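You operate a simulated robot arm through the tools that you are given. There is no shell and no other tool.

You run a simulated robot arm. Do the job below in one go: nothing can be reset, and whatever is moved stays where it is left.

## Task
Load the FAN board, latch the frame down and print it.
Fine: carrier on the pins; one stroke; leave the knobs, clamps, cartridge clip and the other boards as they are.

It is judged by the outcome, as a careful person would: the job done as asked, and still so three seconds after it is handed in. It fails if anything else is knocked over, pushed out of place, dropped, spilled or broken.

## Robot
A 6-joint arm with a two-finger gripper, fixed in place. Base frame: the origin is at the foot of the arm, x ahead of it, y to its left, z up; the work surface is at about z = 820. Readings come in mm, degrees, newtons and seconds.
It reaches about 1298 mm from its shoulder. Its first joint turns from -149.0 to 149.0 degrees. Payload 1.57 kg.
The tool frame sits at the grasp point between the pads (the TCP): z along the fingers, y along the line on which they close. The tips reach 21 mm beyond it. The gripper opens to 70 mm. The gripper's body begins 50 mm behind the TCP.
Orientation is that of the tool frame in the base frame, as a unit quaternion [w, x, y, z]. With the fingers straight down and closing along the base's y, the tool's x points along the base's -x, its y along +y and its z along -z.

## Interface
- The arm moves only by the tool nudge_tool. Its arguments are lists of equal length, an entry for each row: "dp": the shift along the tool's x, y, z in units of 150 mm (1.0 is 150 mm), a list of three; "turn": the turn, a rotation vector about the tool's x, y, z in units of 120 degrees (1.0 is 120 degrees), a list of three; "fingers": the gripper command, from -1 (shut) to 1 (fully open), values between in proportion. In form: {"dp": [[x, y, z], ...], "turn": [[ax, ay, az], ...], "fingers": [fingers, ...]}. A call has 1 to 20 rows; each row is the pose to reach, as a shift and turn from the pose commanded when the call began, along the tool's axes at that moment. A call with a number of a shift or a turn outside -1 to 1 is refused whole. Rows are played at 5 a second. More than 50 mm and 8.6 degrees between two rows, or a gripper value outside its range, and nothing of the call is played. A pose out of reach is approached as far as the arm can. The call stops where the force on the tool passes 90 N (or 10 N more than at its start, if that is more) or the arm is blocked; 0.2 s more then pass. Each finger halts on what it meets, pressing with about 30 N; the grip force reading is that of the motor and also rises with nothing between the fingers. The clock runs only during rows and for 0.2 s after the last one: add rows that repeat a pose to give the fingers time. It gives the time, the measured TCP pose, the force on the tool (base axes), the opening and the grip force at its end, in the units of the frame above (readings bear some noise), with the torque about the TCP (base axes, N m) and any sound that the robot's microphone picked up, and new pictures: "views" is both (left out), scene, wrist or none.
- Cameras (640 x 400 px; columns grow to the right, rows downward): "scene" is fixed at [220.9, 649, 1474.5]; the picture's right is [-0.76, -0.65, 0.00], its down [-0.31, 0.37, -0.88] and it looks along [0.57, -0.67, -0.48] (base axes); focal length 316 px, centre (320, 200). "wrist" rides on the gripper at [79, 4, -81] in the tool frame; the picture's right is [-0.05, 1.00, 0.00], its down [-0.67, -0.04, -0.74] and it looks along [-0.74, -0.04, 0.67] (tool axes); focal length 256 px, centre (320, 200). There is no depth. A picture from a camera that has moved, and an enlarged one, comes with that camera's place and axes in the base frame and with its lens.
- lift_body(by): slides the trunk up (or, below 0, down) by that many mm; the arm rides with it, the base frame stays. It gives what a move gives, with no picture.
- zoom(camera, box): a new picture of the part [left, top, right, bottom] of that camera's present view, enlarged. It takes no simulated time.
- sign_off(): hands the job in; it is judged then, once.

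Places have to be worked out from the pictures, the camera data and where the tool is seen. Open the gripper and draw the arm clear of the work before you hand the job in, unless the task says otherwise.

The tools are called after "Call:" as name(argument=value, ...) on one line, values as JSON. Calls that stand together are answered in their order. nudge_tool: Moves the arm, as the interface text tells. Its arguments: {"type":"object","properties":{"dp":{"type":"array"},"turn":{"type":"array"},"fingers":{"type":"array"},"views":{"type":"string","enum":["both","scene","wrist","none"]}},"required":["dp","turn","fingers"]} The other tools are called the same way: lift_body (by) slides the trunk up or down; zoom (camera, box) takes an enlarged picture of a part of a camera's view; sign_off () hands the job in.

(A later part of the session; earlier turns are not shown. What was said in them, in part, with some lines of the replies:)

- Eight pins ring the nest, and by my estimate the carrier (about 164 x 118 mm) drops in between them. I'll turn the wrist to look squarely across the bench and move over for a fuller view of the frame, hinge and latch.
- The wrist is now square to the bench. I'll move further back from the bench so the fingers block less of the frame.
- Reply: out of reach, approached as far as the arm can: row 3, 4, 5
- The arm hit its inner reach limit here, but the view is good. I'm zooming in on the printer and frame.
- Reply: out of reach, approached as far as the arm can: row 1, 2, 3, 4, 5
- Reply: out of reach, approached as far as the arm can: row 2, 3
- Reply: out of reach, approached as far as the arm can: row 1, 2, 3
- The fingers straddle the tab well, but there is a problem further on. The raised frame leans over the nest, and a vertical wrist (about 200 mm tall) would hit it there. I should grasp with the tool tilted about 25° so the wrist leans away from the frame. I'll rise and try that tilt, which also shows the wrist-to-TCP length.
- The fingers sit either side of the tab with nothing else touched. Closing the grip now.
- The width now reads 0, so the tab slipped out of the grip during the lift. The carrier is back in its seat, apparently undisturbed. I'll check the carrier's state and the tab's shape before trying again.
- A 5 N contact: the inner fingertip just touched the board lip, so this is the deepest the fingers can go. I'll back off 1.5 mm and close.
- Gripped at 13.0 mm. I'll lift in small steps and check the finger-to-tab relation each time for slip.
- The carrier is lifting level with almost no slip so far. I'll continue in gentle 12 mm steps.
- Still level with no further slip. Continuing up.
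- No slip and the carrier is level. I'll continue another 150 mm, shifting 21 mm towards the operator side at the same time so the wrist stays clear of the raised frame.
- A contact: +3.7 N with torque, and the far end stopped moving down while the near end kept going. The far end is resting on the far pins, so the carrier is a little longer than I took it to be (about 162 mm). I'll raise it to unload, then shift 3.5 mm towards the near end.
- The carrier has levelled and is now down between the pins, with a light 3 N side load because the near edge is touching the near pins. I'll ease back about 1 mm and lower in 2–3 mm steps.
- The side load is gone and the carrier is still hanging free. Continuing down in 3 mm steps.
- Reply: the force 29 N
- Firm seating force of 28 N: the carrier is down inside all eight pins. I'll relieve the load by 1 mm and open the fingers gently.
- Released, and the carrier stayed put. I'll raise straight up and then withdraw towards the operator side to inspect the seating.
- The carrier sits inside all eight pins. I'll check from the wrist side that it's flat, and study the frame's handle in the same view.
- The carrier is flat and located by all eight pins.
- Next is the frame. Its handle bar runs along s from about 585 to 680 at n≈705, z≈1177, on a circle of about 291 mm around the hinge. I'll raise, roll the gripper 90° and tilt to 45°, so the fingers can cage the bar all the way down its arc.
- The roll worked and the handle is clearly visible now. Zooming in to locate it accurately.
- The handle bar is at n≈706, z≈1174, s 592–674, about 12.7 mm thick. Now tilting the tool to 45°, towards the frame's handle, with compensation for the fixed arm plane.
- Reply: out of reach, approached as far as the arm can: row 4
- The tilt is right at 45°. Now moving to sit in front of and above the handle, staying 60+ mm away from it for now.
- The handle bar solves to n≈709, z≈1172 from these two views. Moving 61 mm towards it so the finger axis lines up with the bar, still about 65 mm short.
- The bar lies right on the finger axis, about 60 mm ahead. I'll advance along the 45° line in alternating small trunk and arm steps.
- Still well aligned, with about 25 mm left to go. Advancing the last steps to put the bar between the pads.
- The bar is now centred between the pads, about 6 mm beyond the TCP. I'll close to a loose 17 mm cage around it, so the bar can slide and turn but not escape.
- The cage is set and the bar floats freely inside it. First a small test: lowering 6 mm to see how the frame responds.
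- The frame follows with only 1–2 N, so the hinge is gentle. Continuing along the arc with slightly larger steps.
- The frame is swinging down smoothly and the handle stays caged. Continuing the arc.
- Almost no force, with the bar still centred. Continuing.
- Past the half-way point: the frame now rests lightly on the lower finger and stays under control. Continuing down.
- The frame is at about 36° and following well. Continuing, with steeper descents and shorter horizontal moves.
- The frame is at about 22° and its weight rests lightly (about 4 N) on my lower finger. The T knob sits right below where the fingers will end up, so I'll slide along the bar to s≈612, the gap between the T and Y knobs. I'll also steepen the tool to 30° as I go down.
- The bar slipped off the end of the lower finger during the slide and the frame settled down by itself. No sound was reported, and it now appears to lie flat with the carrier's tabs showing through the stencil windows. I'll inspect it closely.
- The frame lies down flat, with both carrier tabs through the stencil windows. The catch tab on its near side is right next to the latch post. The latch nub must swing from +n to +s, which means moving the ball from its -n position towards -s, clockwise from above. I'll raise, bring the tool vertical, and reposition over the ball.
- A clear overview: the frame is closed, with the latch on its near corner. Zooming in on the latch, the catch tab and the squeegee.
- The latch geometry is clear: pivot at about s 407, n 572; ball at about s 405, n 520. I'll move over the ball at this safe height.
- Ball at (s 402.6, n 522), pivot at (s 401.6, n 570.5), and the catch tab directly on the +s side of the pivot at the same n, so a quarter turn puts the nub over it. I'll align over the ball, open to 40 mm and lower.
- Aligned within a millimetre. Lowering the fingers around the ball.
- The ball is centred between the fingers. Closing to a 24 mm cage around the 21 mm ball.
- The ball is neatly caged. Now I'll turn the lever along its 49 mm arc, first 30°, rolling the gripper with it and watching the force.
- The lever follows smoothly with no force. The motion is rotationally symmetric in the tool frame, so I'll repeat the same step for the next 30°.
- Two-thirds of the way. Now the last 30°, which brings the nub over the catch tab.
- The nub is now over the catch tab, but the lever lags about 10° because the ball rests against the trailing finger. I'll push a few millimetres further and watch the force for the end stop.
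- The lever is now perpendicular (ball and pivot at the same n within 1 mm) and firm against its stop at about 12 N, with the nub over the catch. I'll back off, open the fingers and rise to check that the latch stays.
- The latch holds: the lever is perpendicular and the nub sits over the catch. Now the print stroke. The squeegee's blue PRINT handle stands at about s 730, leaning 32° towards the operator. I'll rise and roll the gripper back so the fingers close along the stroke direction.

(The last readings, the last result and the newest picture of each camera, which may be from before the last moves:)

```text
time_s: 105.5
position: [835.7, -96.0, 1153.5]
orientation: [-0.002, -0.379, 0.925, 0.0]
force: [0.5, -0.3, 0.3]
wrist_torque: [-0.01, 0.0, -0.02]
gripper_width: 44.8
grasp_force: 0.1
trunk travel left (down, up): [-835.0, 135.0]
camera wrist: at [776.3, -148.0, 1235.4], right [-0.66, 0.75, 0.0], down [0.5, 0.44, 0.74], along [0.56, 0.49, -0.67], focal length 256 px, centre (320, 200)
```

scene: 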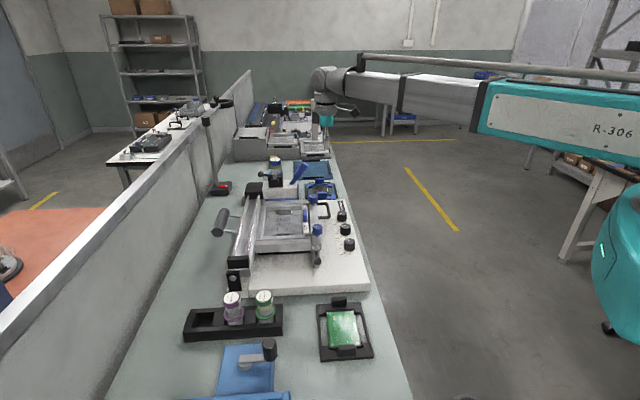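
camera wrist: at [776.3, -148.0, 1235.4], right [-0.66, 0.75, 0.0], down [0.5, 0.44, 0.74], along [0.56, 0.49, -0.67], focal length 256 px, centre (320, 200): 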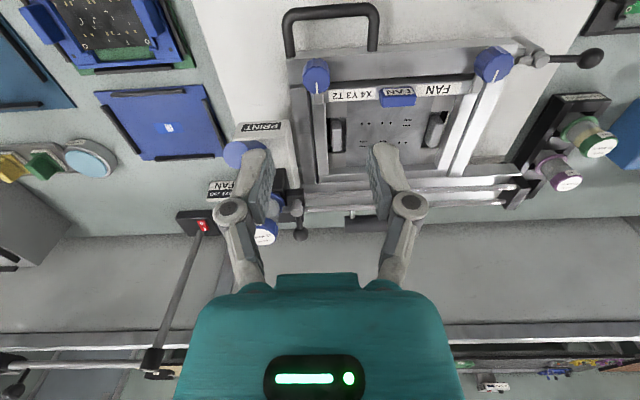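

The whole printer is in view: latch closed, board visible through the stencil. Zooming in on the PRINT head and handle.

Call:
zoom(camera="wrist", box=[190, 100, 330, 250])

Call:
zoom(camera="wrist", box=[270, 20, 560, 240])

Call:
zoom(camera="scene", box=[230, 145, 330, 215])

```text
2.67 times, centred on (260, 175) of wrist
camera zoom: at [776.3, -148.0, 1235.4], right [-0.66, 0.75, 0.0], down [0.5, 0.44, 0.74], along [0.56, 0.49, -0.67], focal length 683 px, centre (480, 267)
```

zoom: 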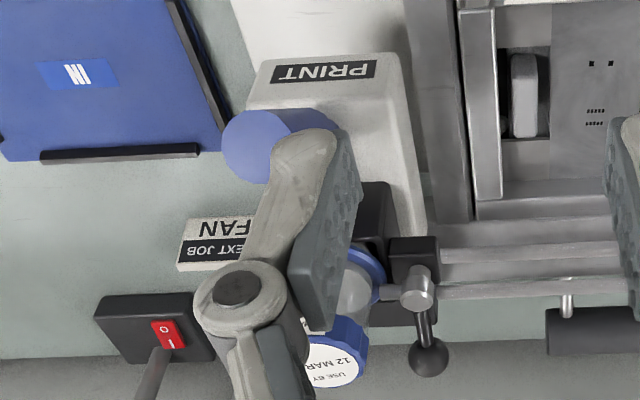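

```text
1.82 times, centred on (415, 130) of wrist
camera zoom: at [776.3, -148.0, 1235.4], right [-0.66, 0.75, 0.0], down [0.5, 0.44, 0.74], along [0.56, 0.49, -0.67], focal length 465 px, centre (147, 327)
```

zoom: 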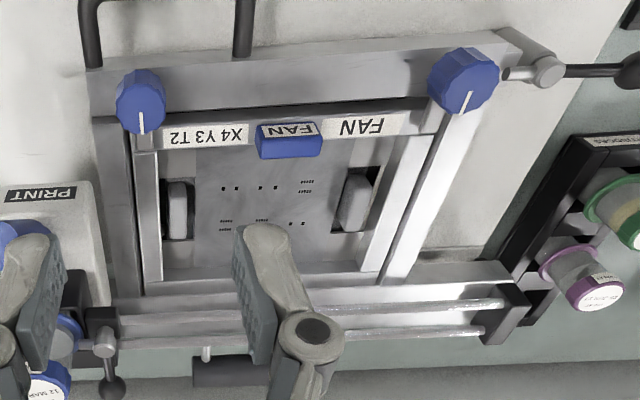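

```text
5.71 times, centred on (280, 180) of scene
camera zoom: at [220.9, 649.0, 1474.5], right [-0.76, -0.65, 0.0], down [-0.31, 0.37, -0.88], along [0.57, -0.67, -0.48], focal length 1805 px, centre (549, 314)
```

zoom: 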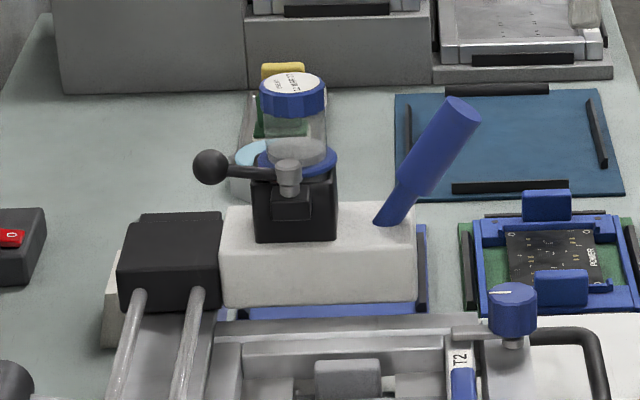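

The handle's axis runs from about (n 641, z 983) up to (n 595, z 1056) at s≈733, and it is about 25 mm thick. I'll tilt 32° to match it and move above it, still well clear.

Call:
nudge_tool(dp=[[-0.13, -0.13, -0.0123], [-0.26, -0.26, -0.0491], [-0.39, -0.4, -0.1095], [-0.523, -0.53, -0.1925], [-0.523, -0.53, -0.1925]], turn=[[0, -0.0667, 0], [0, -0.1333, 0], [0, -0.2, 0], [0, -0.2667, 0], [0, -0.2667, 0]], fingers=[0.286, 0.286, 0.286, 0.286, 0.286], views="both")

Call:
zoom(camera="wrist", box=[220, 0, 420, 160])

Call:
zoom(camera="scene", box=[240, 90, 340, 200])

```text
time_s: 106.7
position: [948.5, -99.6, 1183.0]
orientation: [0.254, -0.363, 0.89, 0.104]
force: [-0.2, 0.4, 0.9]
wrist_torque: [-0.02, -0.04, 0.0]
gripper_width: 45.1
grasp_force: 0.0
trunk travel left (down, up): [-835.0, 135.0]
camera wrist: at [866.8, -172.5, 1209.0], right [-0.67, 0.74, 0.03], down [0.15, 0.09, 0.98], along [0.73, 0.66, -0.17], focal length 256 px, centre (320, 200)
```

scene: 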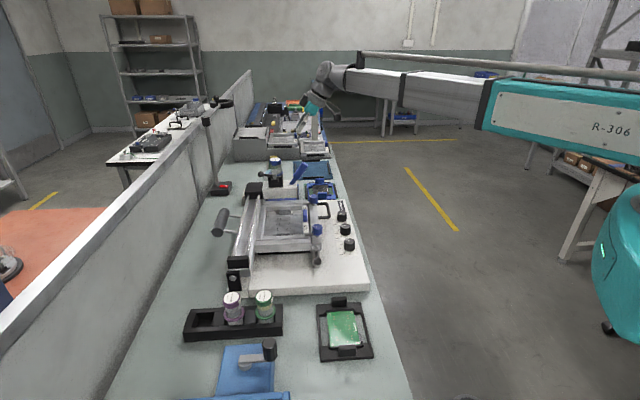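
wrist: 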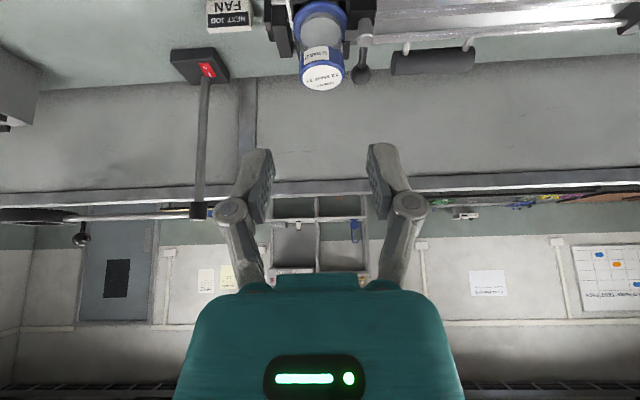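

```text
2.50 times, centred on (320, 80) of wrist
camera zoom: at [866.8, -172.5, 1209.0], right [-0.67, 0.74, 0.03], down [0.15, 0.09, 0.98], along [0.73, 0.66, -0.17], focal length 640 px, centre (320, 500)
```

zoom: 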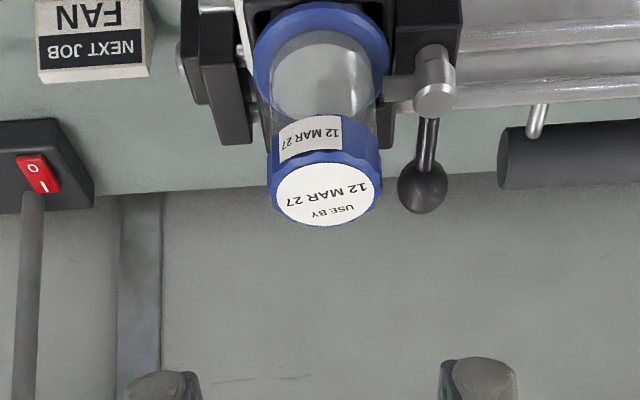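

```text
3.64 times, centred on (290, 145) of scene
camera zoom: at [220.9, 649.0, 1474.5], right [-0.76, -0.65, 0.0], down [-0.31, 0.37, -0.88], along [0.57, -0.67, -0.48], focal length 1148 px, centre (429, 400)
```

zoom: 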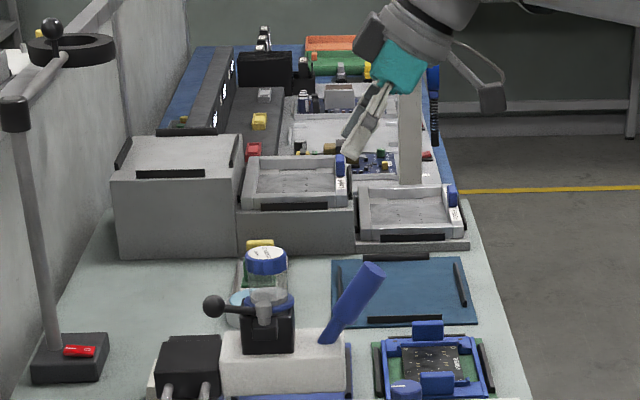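

The finger axis matches the handle's lean. Lowering 90 mm to bring the handle into the close view.

Call:
lift_body(by=-90)

Call:
zoom(camera="wrist", box=[200, 20, 440, 180])

Call:
zoom(camera="scene", box=[240, 120, 340, 200])

```text
time_s: 107.9
position: [948.1, -98.2, 1091.3]
orientation: [0.254, -0.364, 0.89, 0.104]
force: [-0.3, 0.8, 0.1]
wrist_torque: [-0.01, -0.01, -0.02]
gripper_width: 45.1
grasp_force: 0.1
trunk travel left (down, up): [-745.0, 225.0]
```

```text
2.50 times, centred on (320, 100) of wrist
camera zoom: at [866.6, -172.4, 1119.1], right [-0.67, 0.75, 0.03], down [0.15, 0.1, 0.98], along [0.73, 0.66, -0.18], focal length 640 px, centre (320, 450)
```

zoom: 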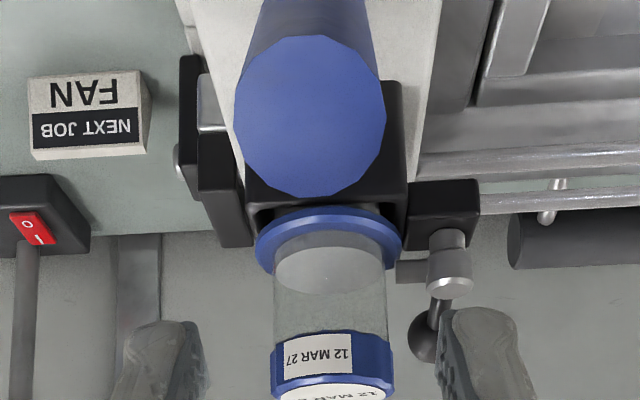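

```text
5.00 times, centred on (290, 160) of scene
camera zoom: at [220.9, 649.0, 1474.5], right [-0.76, -0.65, 0.0], down [-0.31, 0.37, -0.88], along [0.57, -0.67, -0.48], focal length 1579 px, centre (470, 400)
```

zoom: 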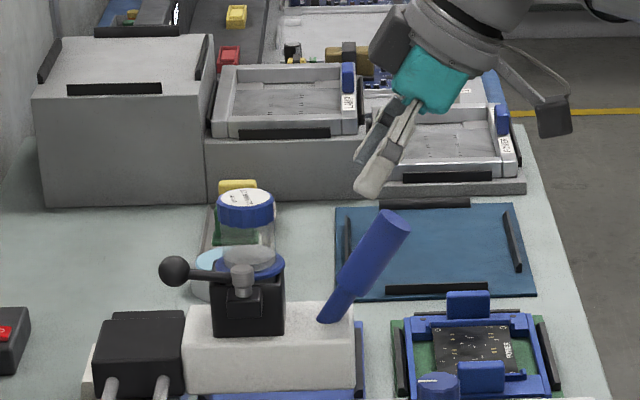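

The handle top is at n≈594, z≈1046, s≈733.6. I'll trim by 1–2 mm and lower around it in two steps.

Call:
nudge_tool(dp=[[0.0113, 0.0067, -0.007], [0.0113, 0.0067, -0.007]], turn=[[0, 0, 0], [0, 0, 0]], fingers=[0.286, 0.286], views="none")

Call:
lift_body(by=-40)

Call:
zoom(camera="wrist", box=[200, 40, 440, 200])

Call:
zoom(camera="scene", box=[240, 120, 340, 200])

```text
time_s: 108.5
position: [944.9, -98.4, 1091.5]
orientation: [0.254, -0.363, 0.89, 0.104]
force: [0.0, -0.7, -0.4]
wrist_torque: [0.01, 0.03, 0.0]
gripper_width: 45.1
grasp_force: 0.0
trunk travel left (down, up): [-745.0, 225.0]
```

```text
time_s: 109.3
position: [945.3, -97.9, 1051.9]
orientation: [0.253, -0.363, 0.89, 0.105]
force: [0.5, -0.3, 0.9]
wrist_torque: [-0.02, -0.02, -0.03]
gripper_width: 45.1
grasp_force: 0.1
trunk travel left (down, up): [-705.0, 265.0]
```

```text
2.50 times, centred on (320, 120) of wrist
camera zoom: at [864.3, -173.1, 1079.0], right [-0.67, 0.75, 0.03], down [0.15, 0.1, 0.98], along [0.73, 0.66, -0.18], focal length 640 px, centre (320, 400)
```

zoom: 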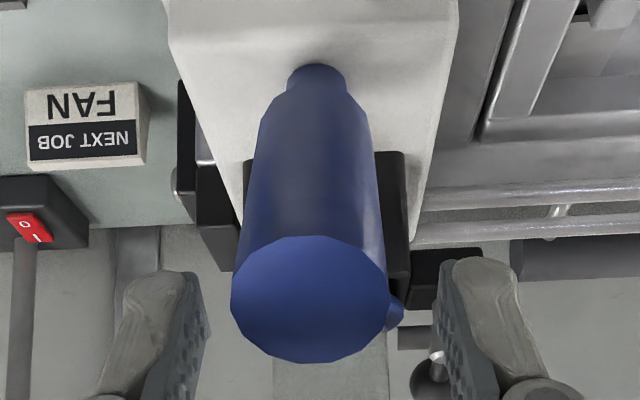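

```text
5.00 times, centred on (290, 160) of scene
camera zoom: at [220.9, 649.0, 1474.5], right [-0.76, -0.65, 0.0], down [-0.31, 0.37, -0.88], along [0.57, -0.67, -0.48], focal length 1579 px, centre (470, 400)
```

zoom: 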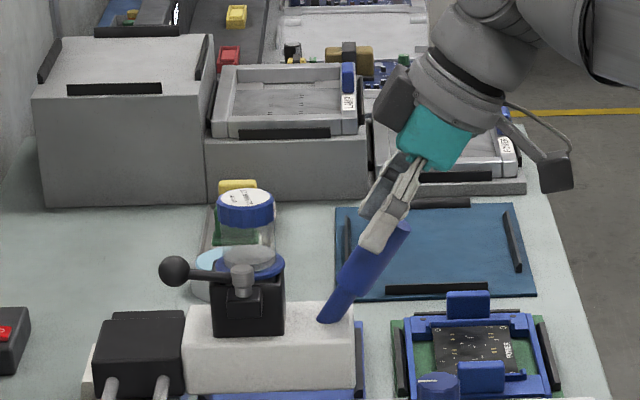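

The handle is between the fingers. Lowering the final 25 mm and then closing.

Call:
lift_body(by=-25)

Call:
zoom(camera="wrist", box=[200, 60, 440, 220])

Call:
zoom(camera="scene", box=[240, 130, 340, 210])

```text
time_s: 110.0
position: [947.2, -99.4, 1027.4]
orientation: [0.253, -0.364, 0.89, 0.104]
force: [0.9, 1.0, -0.7]
wrist_torque: [0.0, -0.02, 0.03]
gripper_width: 45.2
grasp_force: 0.0
trunk travel left (down, up): [-680.0, 290.0]
```

```text
2.50 times, centred on (320, 140) of wrist
camera zoom: at [864.4, -173.1, 1054.0], right [-0.67, 0.75, 0.03], down [0.15, 0.1, 0.98], along [0.73, 0.66, -0.18], focal length 640 px, centre (320, 350)
```

zoom: 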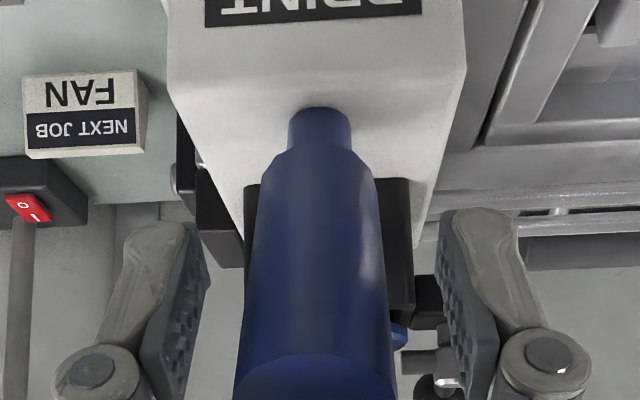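

```text
5.00 times, centred on (290, 170) of scene
camera zoom: at [220.9, 649.0, 1474.5], right [-0.76, -0.65, 0.0], down [-0.31, 0.37, -0.88], along [0.57, -0.67, -0.48], focal length 1579 px, centre (470, 350)
```

zoom: 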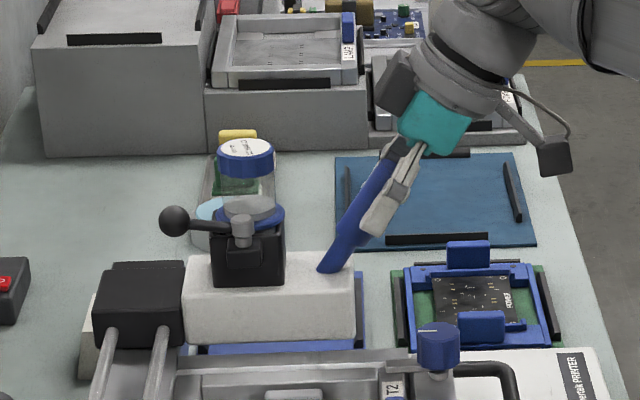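

The fingers straddle the handle but sit about 5 mm towards the operator side of its axis. I'll shift 5 mm for a centred grip, then close.

Call:
nudge_tool(dp=[[-0.0283, -0.006, 0.0177], [-0.0283, -0.006, 0.0177]], turn=[[0, 0, 0], [0, 0, 0]], fingers=[0.286, 0.286], views="none")

Call:
nudge_tool(dp=[[0, 0, 0], [0, 0, 0], [0, 0, 0], [0, 0, 0], [0, 0, 0], [0, 0, 0]], turn=[[0, 0, 0], [0, 0, 0], [0, 0, 0], [0, 0, 0], [0, 0, 0], [0, 0, 0]], fingers=[0, -0.15, -0.25, -0.6, -1, -1], views="wrist")

Call:
zoom(camera="scene", box=[240, 130, 340, 210])

```text
time_s: 110.6
position: [949.7, -95.5, 1025.6]
orientation: [0.252, -0.362, 0.891, 0.103]
force: [-0.6, 0.9, 0.3]
wrist_torque: [-0.01, 0.02, -0.01]
gripper_width: 45.0
grasp_force: 0.0
trunk travel left (down, up): [-680.0, 290.0]
```

```text
time_s: 112.0
position: [949.7, -95.9, 1025.8]
orientation: [0.253, -0.364, 0.89, 0.104]
force: [0.3, 0.1, 0.2]
wrist_torque: [0.0, -0.02, -0.02]
gripper_width: 25.8
grasp_force: 31.8
trunk travel left (down, up): [-680.0, 290.0]
camera wrist: at [868.6, -169.7, 1054.0], right [-0.67, 0.75, 0.03], down [0.15, 0.1, 0.98], along [0.73, 0.66, -0.18], focal length 256 px, centre (320, 200)
```

wrist: 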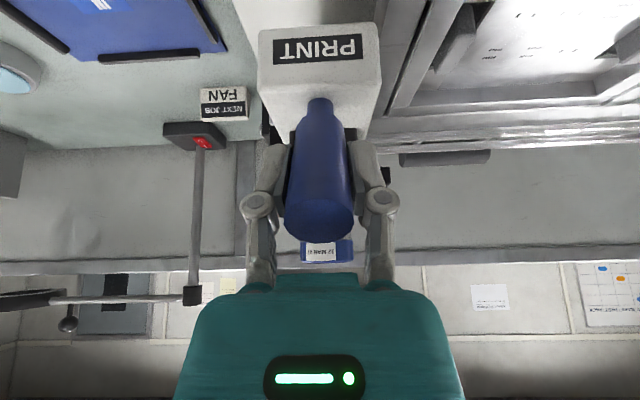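

```text
5.00 times, centred on (290, 170) of scene
camera zoom: at [220.9, 649.0, 1474.5], right [-0.76, -0.65, 0.0], down [-0.31, 0.37, -0.88], along [0.57, -0.67, -0.48], focal length 1579 px, centre (470, 350)
```

zoom: 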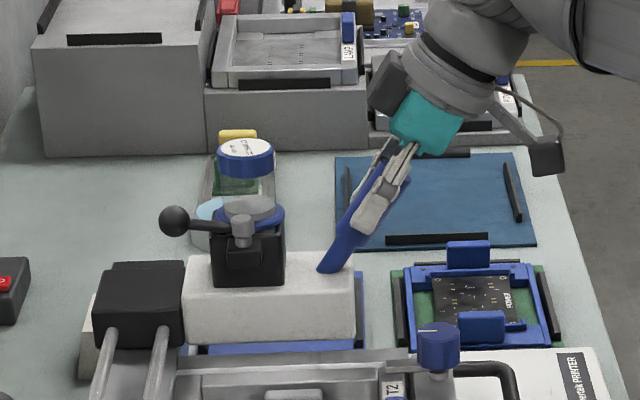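

A centred, firm grip on the PRINT handle at 25.8 mm. I'll start the single stroke with a gentle 20 mm pull towards -s to gauge the resistance and any sideways drift.

Call:
nudge_tool(dp=[[0, 0.03, 0], [0, 0.08, 0], [0, 0.133, 0]], turn=[[0, 0, 0], [0, 0, 0], [0, 0, 0]], fingers=[-1, -1, -1], views="none")

Call:
zoom(camera="scene", box=[230, 140, 340, 230])

```text
time_s: 112.8
position: [936.7, -82.0, 1026.5]
orientation: [0.253, -0.363, 0.891, 0.104]
force: [-2.4, -0.9, -0.6]
wrist_torque: [0.06, -0.23, -0.11]
gripper_width: 25.7
grasp_force: 32.5
trunk travel left (down, up): [-680.0, 290.0]
```

```text
4.44 times, centred on (285, 185) of scene
camera zoom: at [220.9, 649.0, 1474.5], right [-0.76, -0.65, 0.0], down [-0.31, 0.37, -0.88], along [0.57, -0.67, -0.48], focal length 1404 px, centre (476, 267)
```

zoom: 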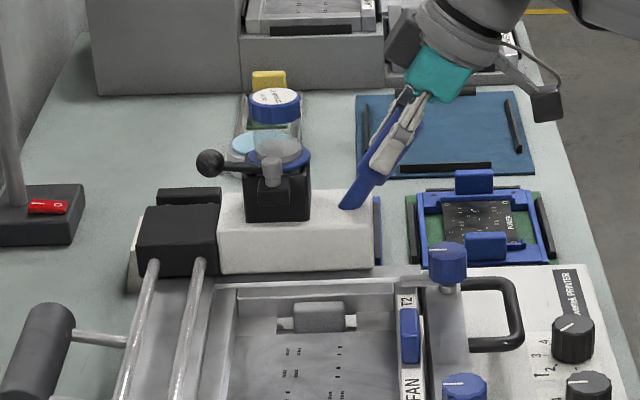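

The carriage slides easily at about 2–3 N. Continuing the same stroke steadily.

Call:
nudge_tool(dp=[[0, 0.1, 0], [0, 0.22, 0], [0, 0.34, 0], [0, 0.46, 0], [0, 0.58, 0], [0, 0.7, 0]], turn=[[0, 0, 0], [0, 0, 0], [0, 0, 0], [0, 0, 0], [0, 0, 0], [0, 0, 0]], fingers=[-1, -1, -1, -1, -1, -1], views="both")

Call:
zoom(camera="scene", box=[230, 140, 340, 250])

```text
time_s: 114.2
position: [861.6, -6.1, 1026.1]
orientation: [0.252, -0.364, 0.891, 0.104]
force: [-10.8, -8.9, -4.1]
wrist_torque: [-0.81, 0.75, -0.05]
gripper_width: 25.6
grasp_force: 32.0
trunk travel left (down, up): [-680.0, 290.0]
camera wrist: at [779.3, -80.0, 1054.5], right [-0.67, 0.74, 0.03], down [0.15, 0.1, 0.98], along [0.73, 0.66, -0.18], focal length 256 px, centre (320, 200)
```

scene: 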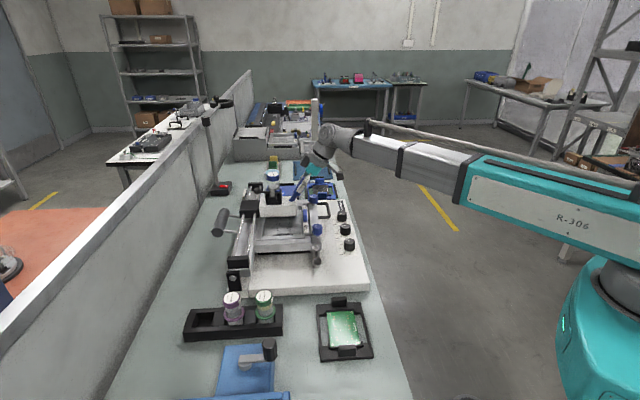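
wrist: 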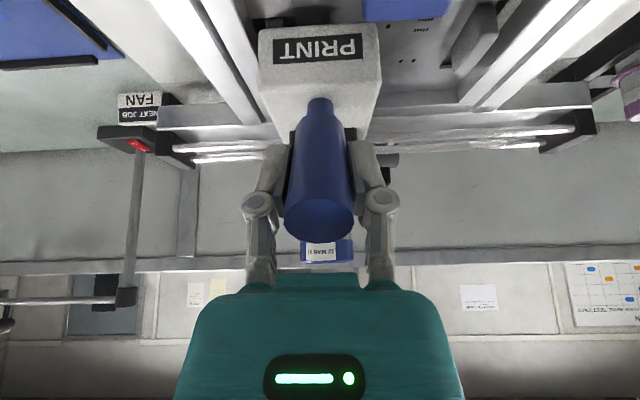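

```text
3.64 times, centred on (285, 195) of scene
camera zoom: at [220.9, 649.0, 1474.5], right [-0.76, -0.65, 0.0], down [-0.31, 0.37, -0.88], along [0.57, -0.67, -0.48], focal length 1148 px, centre (447, 218)
```

zoom: 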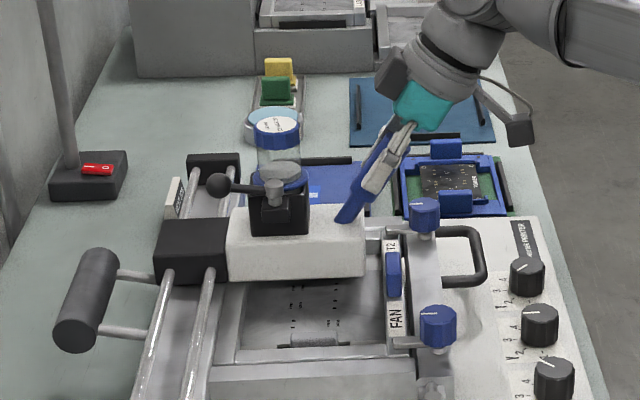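

A sideways load of 14 N in -n has built up, so the rails run about 1° off my assumed direction. I'll continue the stroke with a matching n correction to unload it.

Call:
nudge_tool(dp=[[0.0085, 0.1, -0.0053], [0.0158, 0.22, -0.0099], [0.0181, 0.34, -0.0113], [0.0209, 0.46, -0.0131], [0.0232, 0.58, -0.0145], [0.0254, 0.667, -0.0159]], turn=[[0, 0, 0], [0, 0, 0], [0, 0, 0], [0, 0, 0], [0, 0, 0], [0, 0, 0]], fingers=[-1, -1, -1, -1, -1, -1], views="both")

Call:
zoom(camera="scene", box=[230, 160, 350, 280])

```text
time_s: 115.6
position: [791.7, 62.5, 1027.4]
orientation: [0.255, -0.362, 0.891, 0.105]
force: [15.5, 17.3, 7.9]
wrist_torque: [0.55, -0.52, -0.06]
gripper_width: 25.7
grasp_force: 31.9
trunk travel left (down, up): [-680.0, 290.0]
camera wrist: at [709.6, -10.9, 1053.6], right [-0.67, 0.75, 0.03], down [0.15, 0.09, 0.98], along [0.73, 0.66, -0.17], focal length 256 px, centre (320, 200)
```

scene: 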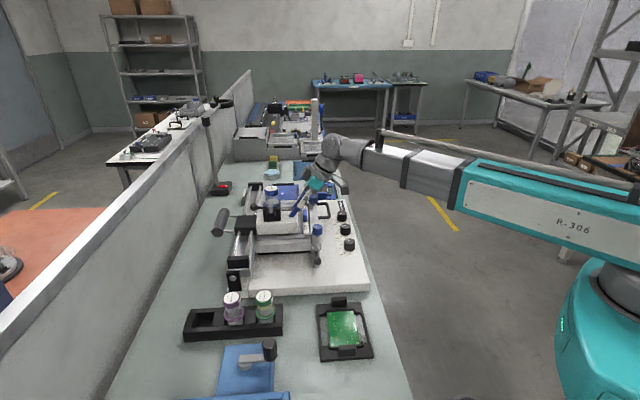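
wrist: 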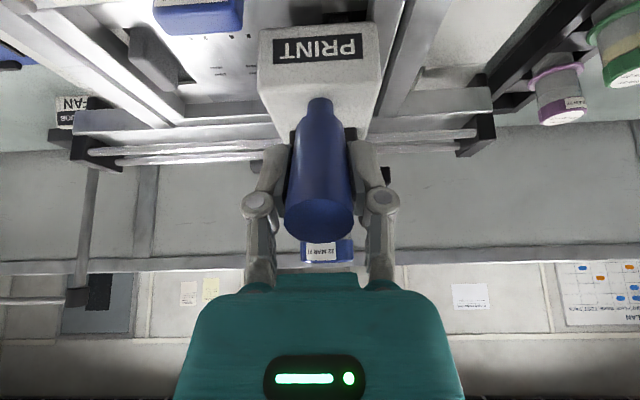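

```text
3.33 times, centred on (290, 220) of scene
camera zoom: at [220.9, 649.0, 1474.5], right [-0.76, -0.65, 0.0], down [-0.31, 0.37, -0.88], along [0.57, -0.67, -0.48], focal length 1053 px, centre (420, 133)
```

zoom: 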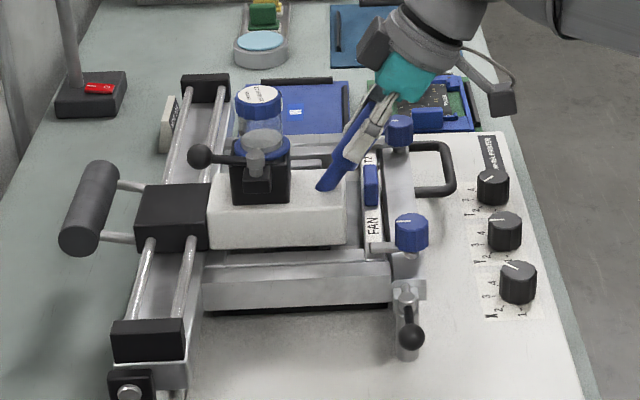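

The correction overshot slightly and the load is now +23 N the other way. From the two readings the true rail deviation is 0.6°, so I'll undo the excess and carry on with the remaining ~100 mm.

Call:
nudge_tool(dp=[[-0.0068, 0.06, 0.0042], [-0.011, 0.16, 0.0069], [-0.0098, 0.28, 0.0061], [-0.0088, 0.4, 0.0055], [-0.0079, 0.5, 0.0049]], turn=[[0, 0, 0], [0, 0, 0], [0, 0, 0], [0, 0, 0], [0, 0, 0]], fingers=[-1, -1, -1, -1, -1], views="wrist")

Call:
zoom(camera="scene", box=[225, 170, 345, 290])

```text
time_s: 116.8
position: [738.1, 117.1, 1026.3]
orientation: [0.253, -0.363, 0.891, 0.104]
force: [6.4, 8.8, 7.6]
wrist_torque: [-0.24, 0.14, -0.09]
gripper_width: 25.7
grasp_force: 32.0
trunk travel left (down, up): [-680.0, 290.0]
camera wrist: at [655.9, 42.9, 1054.0], right [-0.67, 0.74, 0.03], down [0.15, 0.1, 0.98], along [0.73, 0.66, -0.18], focal length 256 px, centre (320, 200)
```

wrist: 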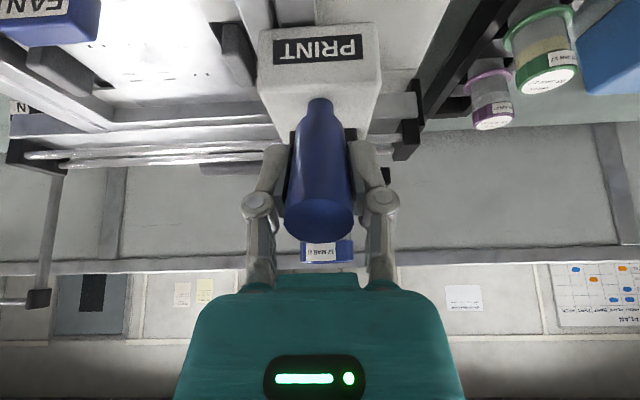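

```text
3.33 times, centred on (285, 230) of scene
camera zoom: at [220.9, 649.0, 1474.5], right [-0.76, -0.65, 0.0], down [-0.31, 0.37, -0.88], along [0.57, -0.67, -0.48], focal length 1053 px, centre (437, 100)
```

zoom: 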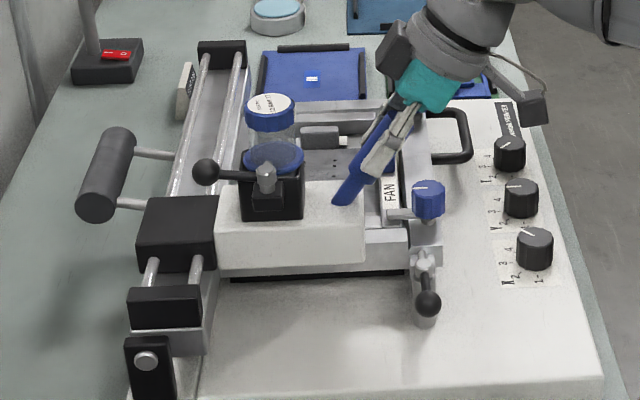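

Nearly at the end of travel: about 20 mm remain before the near stop block. Continuing gently in the same direction until it meets the stop.

Call:
nudge_tool(dp=[[-0.003, 0.03, 0.0019], [-0.0045, 0.06, 0.0028], [-0.0045, 0.09, 0.0028], [-0.0045, 0.11, 0.0028]], turn=[[0, 0, 0], [0, 0, 0], [0, 0, 0], [0, 0, 0]], fingers=[-1, -1, -1, -1], views="none")

Call:
zoom(camera="scene", box=[240, 220, 300, 290])

```text
time_s: 117.8
position: [726.6, 128.7, 1027.1]
orientation: [0.252, -0.363, 0.891, 0.103]
force: [-5.1, -5.4, -2.6]
wrist_torque: [-0.22, -0.01, -0.09]
gripper_width: 25.7
grasp_force: 31.7
trunk travel left (down, up): [-680.0, 290.0]
```

```text
5.71 times, centred on (270, 255) of scene
camera zoom: at [220.9, 649.0, 1474.5], right [-0.76, -0.65, 0.0], down [-0.31, 0.37, -0.88], along [0.57, -0.67, -0.48], focal length 1805 px, centre (606, -114)
```

zoom: 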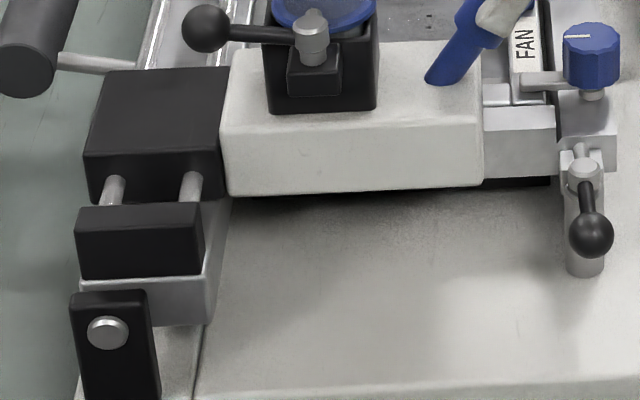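

No stop contact yet, with a small gap still visible. A few more millimetres in the same direction.

Call:
nudge_tool(dp=[[0.002, 0.03, -0.0012], [0.003, 0.06, -0.0019], [0.003, 0.08, -0.0019]], turn=[[0, 0, 0], [0, 0, 0], [0, 0, 0]], fingers=[-1, -1, -1], views="none")

Call:
zoom(camera="scene", box=[240, 220, 300, 290])

```text
time_s: 118.6
position: [717.2, 136.5, 1025.9]
orientation: [0.254, -0.363, 0.89, 0.104]
force: [-3.5, -2.8, -6.0]
wrist_torque: [-0.5, 0.55, 0.11]
gripper_width: 25.6
grasp_force: 31.9
trunk travel left (down, up): [-680.0, 290.0]
```

```text
5.71 times, centred on (270, 255) of scene
camera zoom: at [220.9, 649.0, 1474.5], right [-0.76, -0.65, 0.0], down [-0.31, 0.37, -0.88], along [0.57, -0.67, -0.48], focal length 1805 px, centre (606, -114)
```

zoom: 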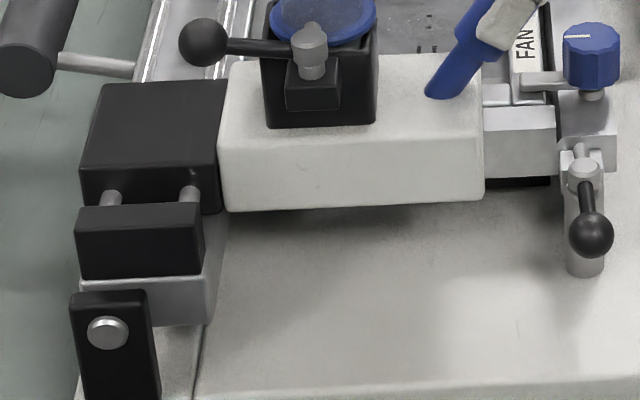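

Still moving freely with a tiny gap left. One more small increment to feel the stop.

Call:
nudge_tool(dp=[[0, 0.013, 0], [0, 0.027, 0], [0, 0.04, 0]], turn=[[0, 0, 0], [0, 0, 0], [0, 0, 0]], fingers=[-1, -1, -1], views="none")

Call:
zoom(camera="scene", box=[240, 220, 300, 290])

```text
time_s: 119.4
position: [712.5, 139.8, 1026.4]
orientation: [0.254, -0.362, 0.891, 0.104]
force: [-2.5, -4.3, -5.1]
wrist_torque: [-0.17, 0.22, 0.02]
gripper_width: 25.8
grasp_force: 31.8
trunk travel left (down, up): [-680.0, 290.0]
```

```text
5.71 times, centred on (270, 255) of scene
camera zoom: at [220.9, 649.0, 1474.5], right [-0.76, -0.65, 0.0], down [-0.31, 0.37, -0.88], along [0.57, -0.67, -0.48], focal length 1805 px, centre (606, -114)
```

zoom: 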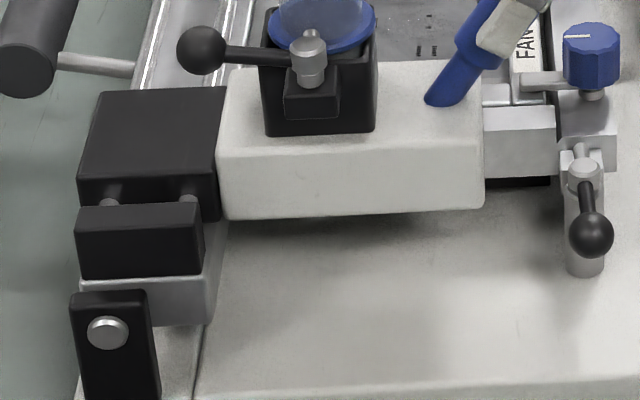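

Just a couple of millimetres remain. One last slow push to reach the end of travel.

Call:
nudge_tool(dp=[[0, 0.01, 0], [0, 0.02, 0], [0, 0.03, 0], [0, 0.04, 0]], turn=[[0, 0, 0], [0, 0, 0], [0, 0, 0], [0, 0, 0]], fingers=[-1, -1, -1, -1], views="none")

Call:
zoom(camera="scene", box=[240, 220, 300, 290])

```text
time_s: 120.4
position: [710.0, 144.4, 1026.9]
orientation: [0.254, -0.363, 0.89, 0.104]
force: [-0.3, -3.9, -4.0]
wrist_torque: [0.12, -0.07, 0.03]
gripper_width: 25.5
grasp_force: 32.0
trunk travel left (down, up): [-680.0, 290.0]
```

```text
5.71 times, centred on (270, 255) of scene
camera zoom: at [220.9, 649.0, 1474.5], right [-0.76, -0.65, 0.0], down [-0.31, 0.37, -0.88], along [0.57, -0.67, -0.48], focal length 1805 px, centre (606, -114)
```

zoom: 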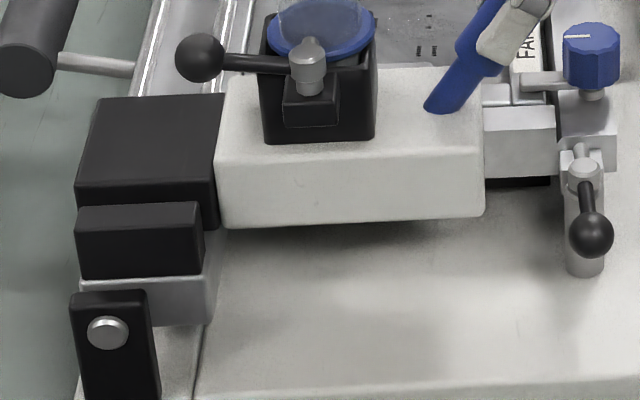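

The carriage now looks to be against the stop block, though the force is still low at 2.6 N. I'll check with 3 mm more.

Call:
nudge_tool(dp=[[0, 0.008, 0], [0, 0.016, 0], [0, 0.024, 0], [0, 0.024, 0]], turn=[[0, 0, 0], [0, 0, 0], [0, 0, 0], [0, 0, 0]], fingers=[-1, -1, -1, -1], views="none")

Call:
zoom(camera="scene", box=[240, 220, 300, 290])

```text
time_s: 121.4
position: [710.0, 144.7, 1027.8]
orientation: [0.254, -0.363, 0.89, 0.104]
force: [19.9, -21.1, 9.4]
wrist_torque: [-0.92, -0.17, -0.28]
gripper_width: 26.0
grasp_force: 31.6
trunk travel left (down, up): [-680.0, 290.0]
```

```text
5.71 times, centred on (270, 255) of scene
camera zoom: at [220.9, 649.0, 1474.5], right [-0.76, -0.65, 0.0], down [-0.31, 0.37, -0.88], along [0.57, -0.67, -0.48], focal length 1805 px, centre (606, -114)
```

zoom: 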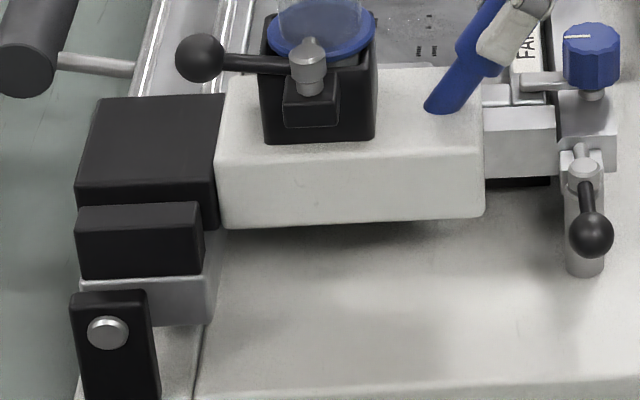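

A clear end stop at 29 N: the full single stroke is complete. I'll take off the elastic preload without dragging the carriage back, and open the fingers.

Call:
nudge_tool(dp=[[0, -0.01, 0], [0, -0.015, 0], [0, -0.015, 0]], turn=[[0, 0, 0], [0, 0, 0], [0, 0, 0]], fingers=[-1, -1, -0.4], views="none")

Call:
nudge_tool(dp=[[0, 0, 0], [0, 0, 0], [0, 0, 0], [0, 0, 0]], turn=[[0, 0, 0], [0, 0, 0], [0, 0, 0], [0, 0, 0]], fingers=[0, 0.2, 0.286, 0.286], views="both")

Call:
zoom(camera="scene", box=[230, 180, 350, 290])

```text
time_s: 122.2
position: [709.8, 143.8, 1026.4]
orientation: [0.254, -0.362, 0.891, 0.105]
force: [13.3, -14.2, 6.6]
wrist_torque: [0.11, -0.57, -0.12]
gripper_width: 25.5
grasp_force: 32.0
trunk travel left (down, up): [-680.0, 290.0]
```

```text
time_s: 123.2
position: [710.0, 146.2, 1026.7]
orientation: [0.253, -0.364, 0.89, 0.104]
force: [0.0, 0.0, 0.0]
wrist_torque: [-0.02, -0.02, 0.0]
gripper_width: 45.2
grasp_force: 0.0
trunk travel left (down, up): [-680.0, 290.0]
camera wrist: at [627.3, 71.9, 1054.0], right [-0.67, 0.74, 0.03], down [0.15, 0.1, 0.98], along [0.73, 0.66, -0.18], focal length 256 px, centre (320, 200)
```

scene: 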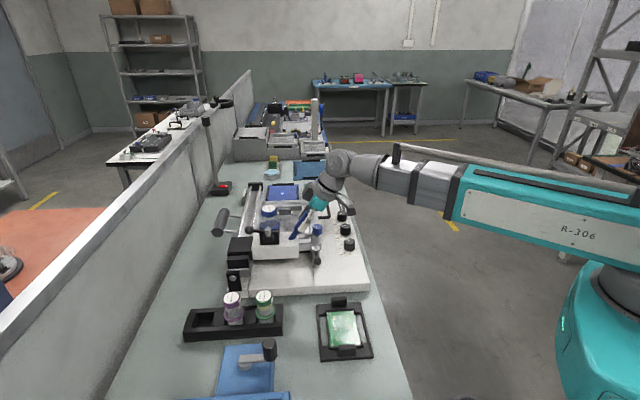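
wrist: 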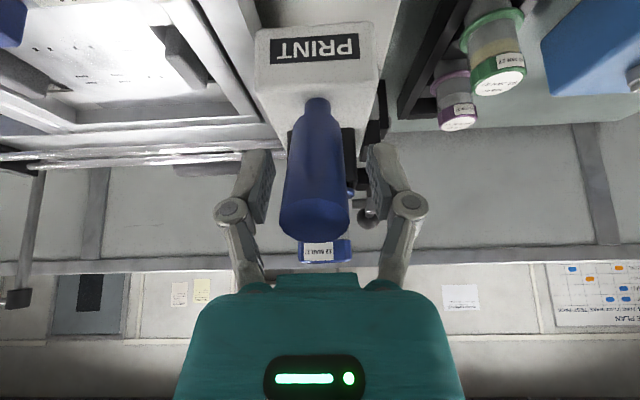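

```text
3.64 times, centred on (290, 235) of scene
camera zoom: at [220.9, 649.0, 1474.5], right [-0.76, -0.65, 0.0], down [-0.31, 0.37, -0.88], along [0.57, -0.67, -0.48], focal length 1148 px, centre (429, 73)
```

zoom: 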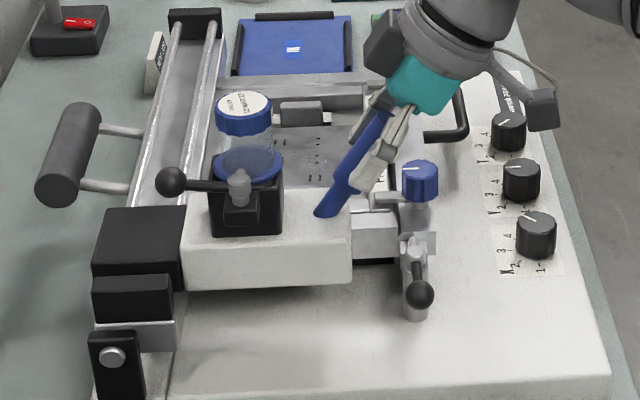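

Fingers are open and free of load, and the carriage stayed at the end stop. Raising straight up off the handle, then withdrawing towards the operator side.

Call:
lift_body(by=60)

Call:
lift_body(by=80)

Call:
nudge_tool(dp=[[0.25, 0, -0.156], [0.5, 0, -0.3125], [0.75, 0, -0.469], [0.848, 0, -0.53], [0.848, 0, -0.53]], turn=[[0, 0, 0], [0, 0, 0], [0, 0, 0], [0, 0, 0], [0, 0, 0]], fingers=[0.286, 0.286, 0.286, 0.286, 0.286], views="both")

Call:
zoom(camera="scene", box=[220, 150, 380, 290])

```text
time_s: 124.2
position: [709.3, 145.1, 1087.0]
orientation: [0.253, -0.364, 0.89, 0.105]
force: [0.4, -0.9, -0.2]
wrist_torque: [-0.01, 0.01, 0.01]
gripper_width: 45.1
grasp_force: 0.0
trunk travel left (down, up): [-740.0, 230.0]
```

```text
time_s: 125.4
position: [709.2, 146.5, 1166.9]
orientation: [0.253, -0.363, 0.891, 0.104]
force: [0.1, 0.1, -0.8]
wrist_torque: [-0.01, -0.03, -0.06]
gripper_width: 44.9
grasp_force: 0.1
trunk travel left (down, up): [-820.0, 150.0]
```

```text
time_s: 126.6
position: [607.6, 40.9, 1167.0]
orientation: [0.253, -0.363, 0.891, 0.104]
force: [1.2, -1.0, 1.3]
wrist_torque: [-0.02, -0.01, 0.0]
gripper_width: 44.8
grasp_force: 0.1
out of reach, approached as far as the arm can: row 4, 5
trunk travel left (down, up): [-820.0, 150.0]
camera wrist: at [525.3, -32.3, 1194.1], right [-0.67, 0.74, 0.03], down [0.15, 0.1, 0.98], along [0.73, 0.66, -0.18], focal length 256 px, centre (320, 200)
```

scene: 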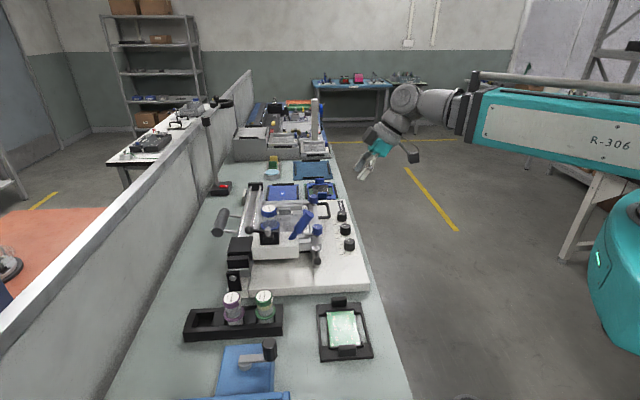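
wrist: 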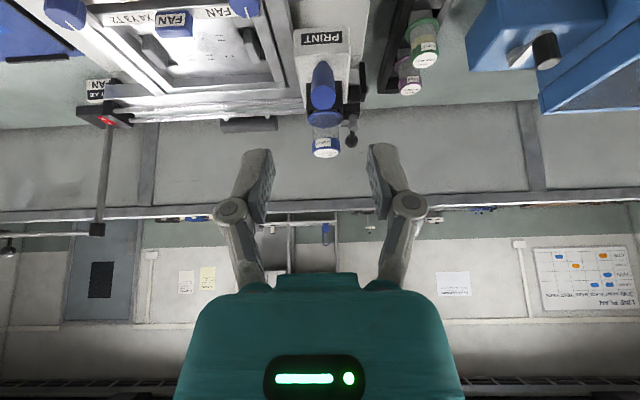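

```text
2.86 times, centred on (300, 220) of scene
camera zoom: at [220.9, 649.0, 1474.5], right [-0.76, -0.65, 0.0], down [-0.31, 0.37, -0.88], along [0.57, -0.67, -0.48], focal length 902 px, centre (377, 143)
```

zoom: 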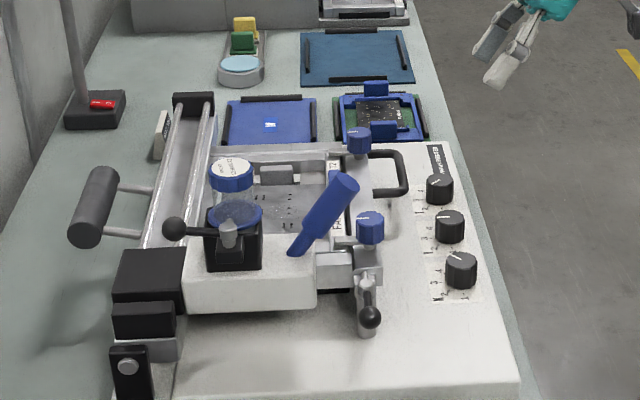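

The arm is clear. A final check on the latch, the stencil area and the neighbouring items.

Call:
zoom(camera="scene", box=[320, 220, 370, 270])

Call:
zoom(camera="scene", box=[260, 190, 340, 240])

Call:
zoom(camera="wrist", box=[80, 0, 380, 170])

Call:
zoom(camera="scene", box=[300, 225, 345, 265])

```text
8.00 times, centred on (345, 245) of scene
camera zoom: at [220.9, 649.0, 1474.5], right [-0.76, -0.65, 0.0], down [-0.31, 0.37, -0.88], along [0.57, -0.67, -0.48], focal length 2526 px, centre (120, -160)
```

zoom: 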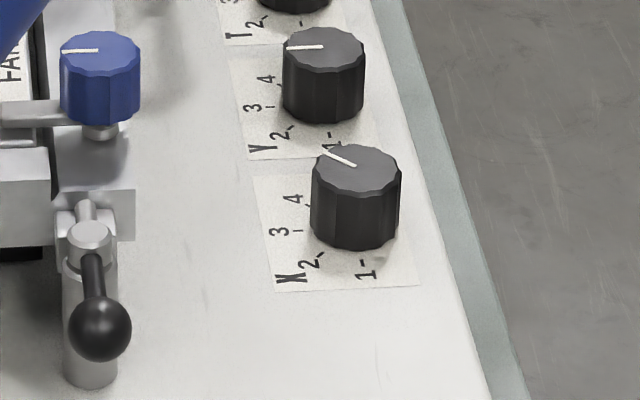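

```text
8.00 times, centred on (300, 215) of scene
camera zoom: at [220.9, 649.0, 1474.5], right [-0.76, -0.65, 0.0], down [-0.31, 0.37, -0.88], along [0.57, -0.67, -0.48], focal length 2526 px, centre (480, 80)
```

zoom: 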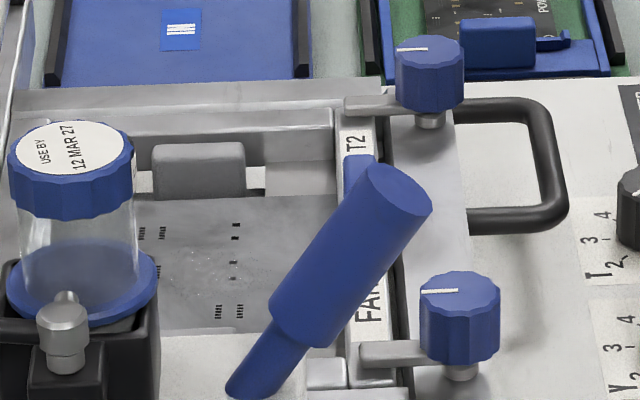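

```text
2.13 times, centred on (230, 85) of wrist
camera zoom: at [525.3, -32.3, 1194.1], right [-0.67, 0.74, 0.03], down [0.15, 0.1, 0.98], along [0.73, 0.66, -0.18], focal length 546 px, centre (512, 445)
```

zoom: 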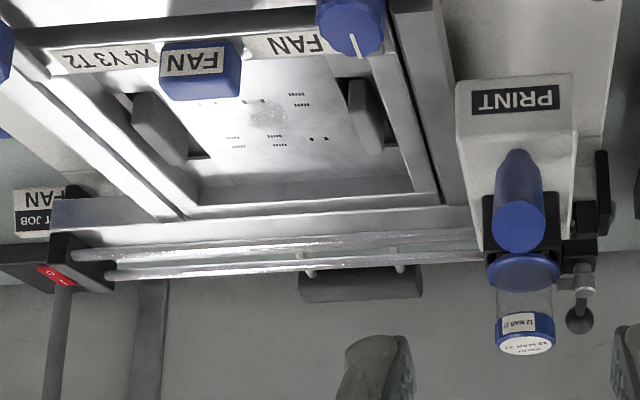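

```text
10.00 times, centred on (322, 245) of scene
camera zoom: at [220.9, 649.0, 1474.5], right [-0.76, -0.65, 0.0], down [-0.31, 0.37, -0.88], along [0.57, -0.67, -0.48], focal length 3158 px, centre (295, -250)
```

zoom: 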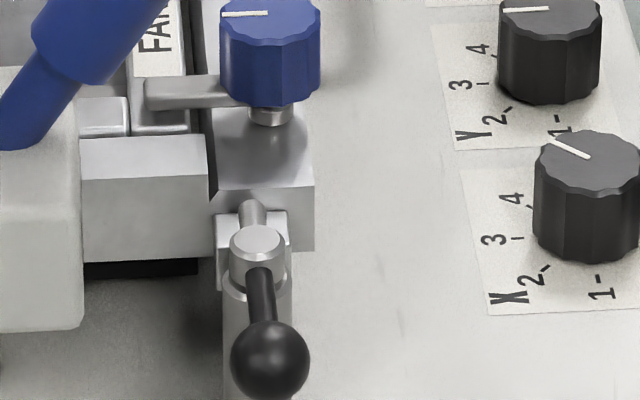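

Everything checks out: the lever is square, the nub is over the catch, both carrier tabs sit in the stencil windows, and the knobs, clamps, cartridge and other boards are untouched. I'll draw the arm further away from the bench with the gripper fully open.

Call:
nudge_tool(dp=[[0.06, -0.25, -0.0375], [0.12, -0.5, -0.075], [0.2, -0.75, -0.125], [0.3, -1, -0.1875], [0.3, -1, -0.1875], [0.3, -1, -0.1875]], turn=[[0, 0, 0], [0, 0, 0], [0, 0, 0], [0, 0, 0], [0, 0, 0], [0, 0, 0]], fingers=[0.6, 1, 1, 1, 1, 1], views="both")

Call:
zoom(camera="scene", box=[180, 100, 420, 400])

```text
time_s: 128.0
position: [673.0, -100.6, 1165.9]
orientation: [0.254, -0.364, 0.89, 0.104]
force: [-0.1, 0.0, 0.4]
wrist_torque: [0.01, 0.01, -0.01]
gripper_width: 69.8
grasp_force: 0.0
trunk travel left (down, up): [-820.0, 150.0]
camera wrist: at [591.9, -174.8, 1194.1], right [-0.67, 0.74, 0.03], down [0.15, 0.1, 0.98], along [0.73, 0.66, -0.17], focal length 256 px, centre (320, 200)
```

scene: 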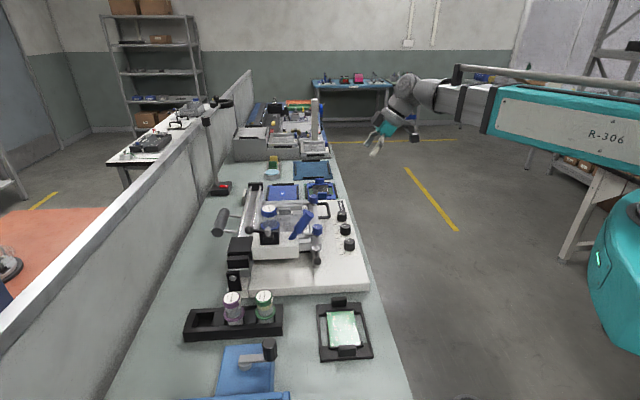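
wrist: 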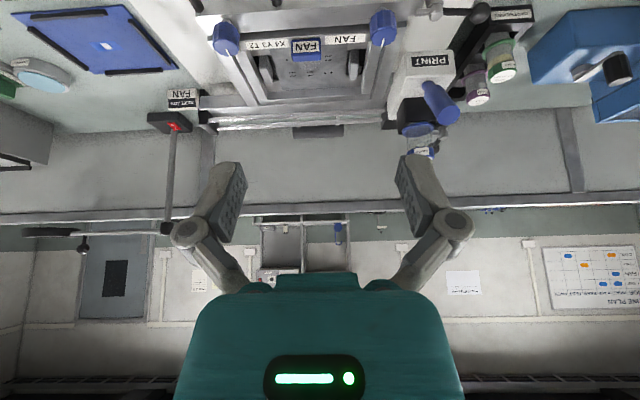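

```text
1.33 times, centred on (300, 250) of scene
camera zoom: at [220.9, 649.0, 1474.5], right [-0.76, -0.65, 0.0], down [-0.31, 0.37, -0.88], along [0.57, -0.67, -0.48], focal length 421 px, centre (347, 133)
```

zoom: 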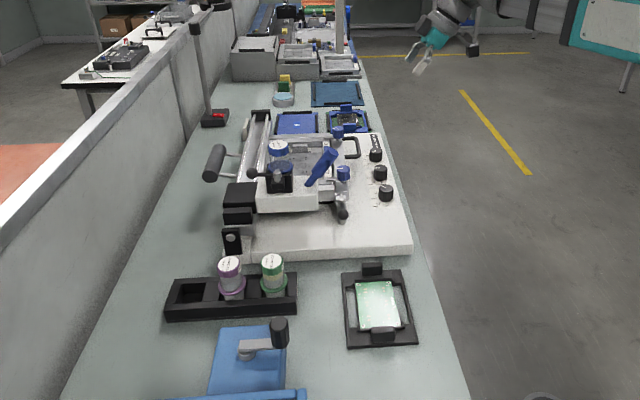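

The FAN carrier is on its pins, the frame is down and latched, and one full print stroke is done. The arm is off the bench with the gripper open, so I'm handing the job in.

Call:
sign_off()

```text
The job is handed in.
```

The FAN board is loaded on the pins, the frame is down and latched, and it has been printed with one full stroke. I've handed the job in, with the arm clear of the bench and the gripper open.

Four things didn't go exactly to plan:

- **Carrier pick-up:** the first grip slipped while lifting and the carrier settled back into its seat. The board hadn't moved, and the second, deeper grip held.
- **Carrier placement:** the far end first caught on top of the far pins. I lifted it, shifted it a few millimetres and lowered it again; it then went down inside all eight pins.
- **Frame lowering:** the handle slipped out of my fingers at about 20° open, and the frame went the rest of the way down by itself. No sound was picked up, and the carrier's tabs line up with the stencil windows.
- **Print stroke:** the carriage went one way only, from the far end to the near stop. Side load on the handle reached about 23 N partway, because the rails run about half a degree off the line I was pulling along; I corrected for it as I went.

The last pictures show the latch lever square with its nub over the catch. I didn't touch the knobs, clamps, cartridge clip or other boards, and they look unchanged.
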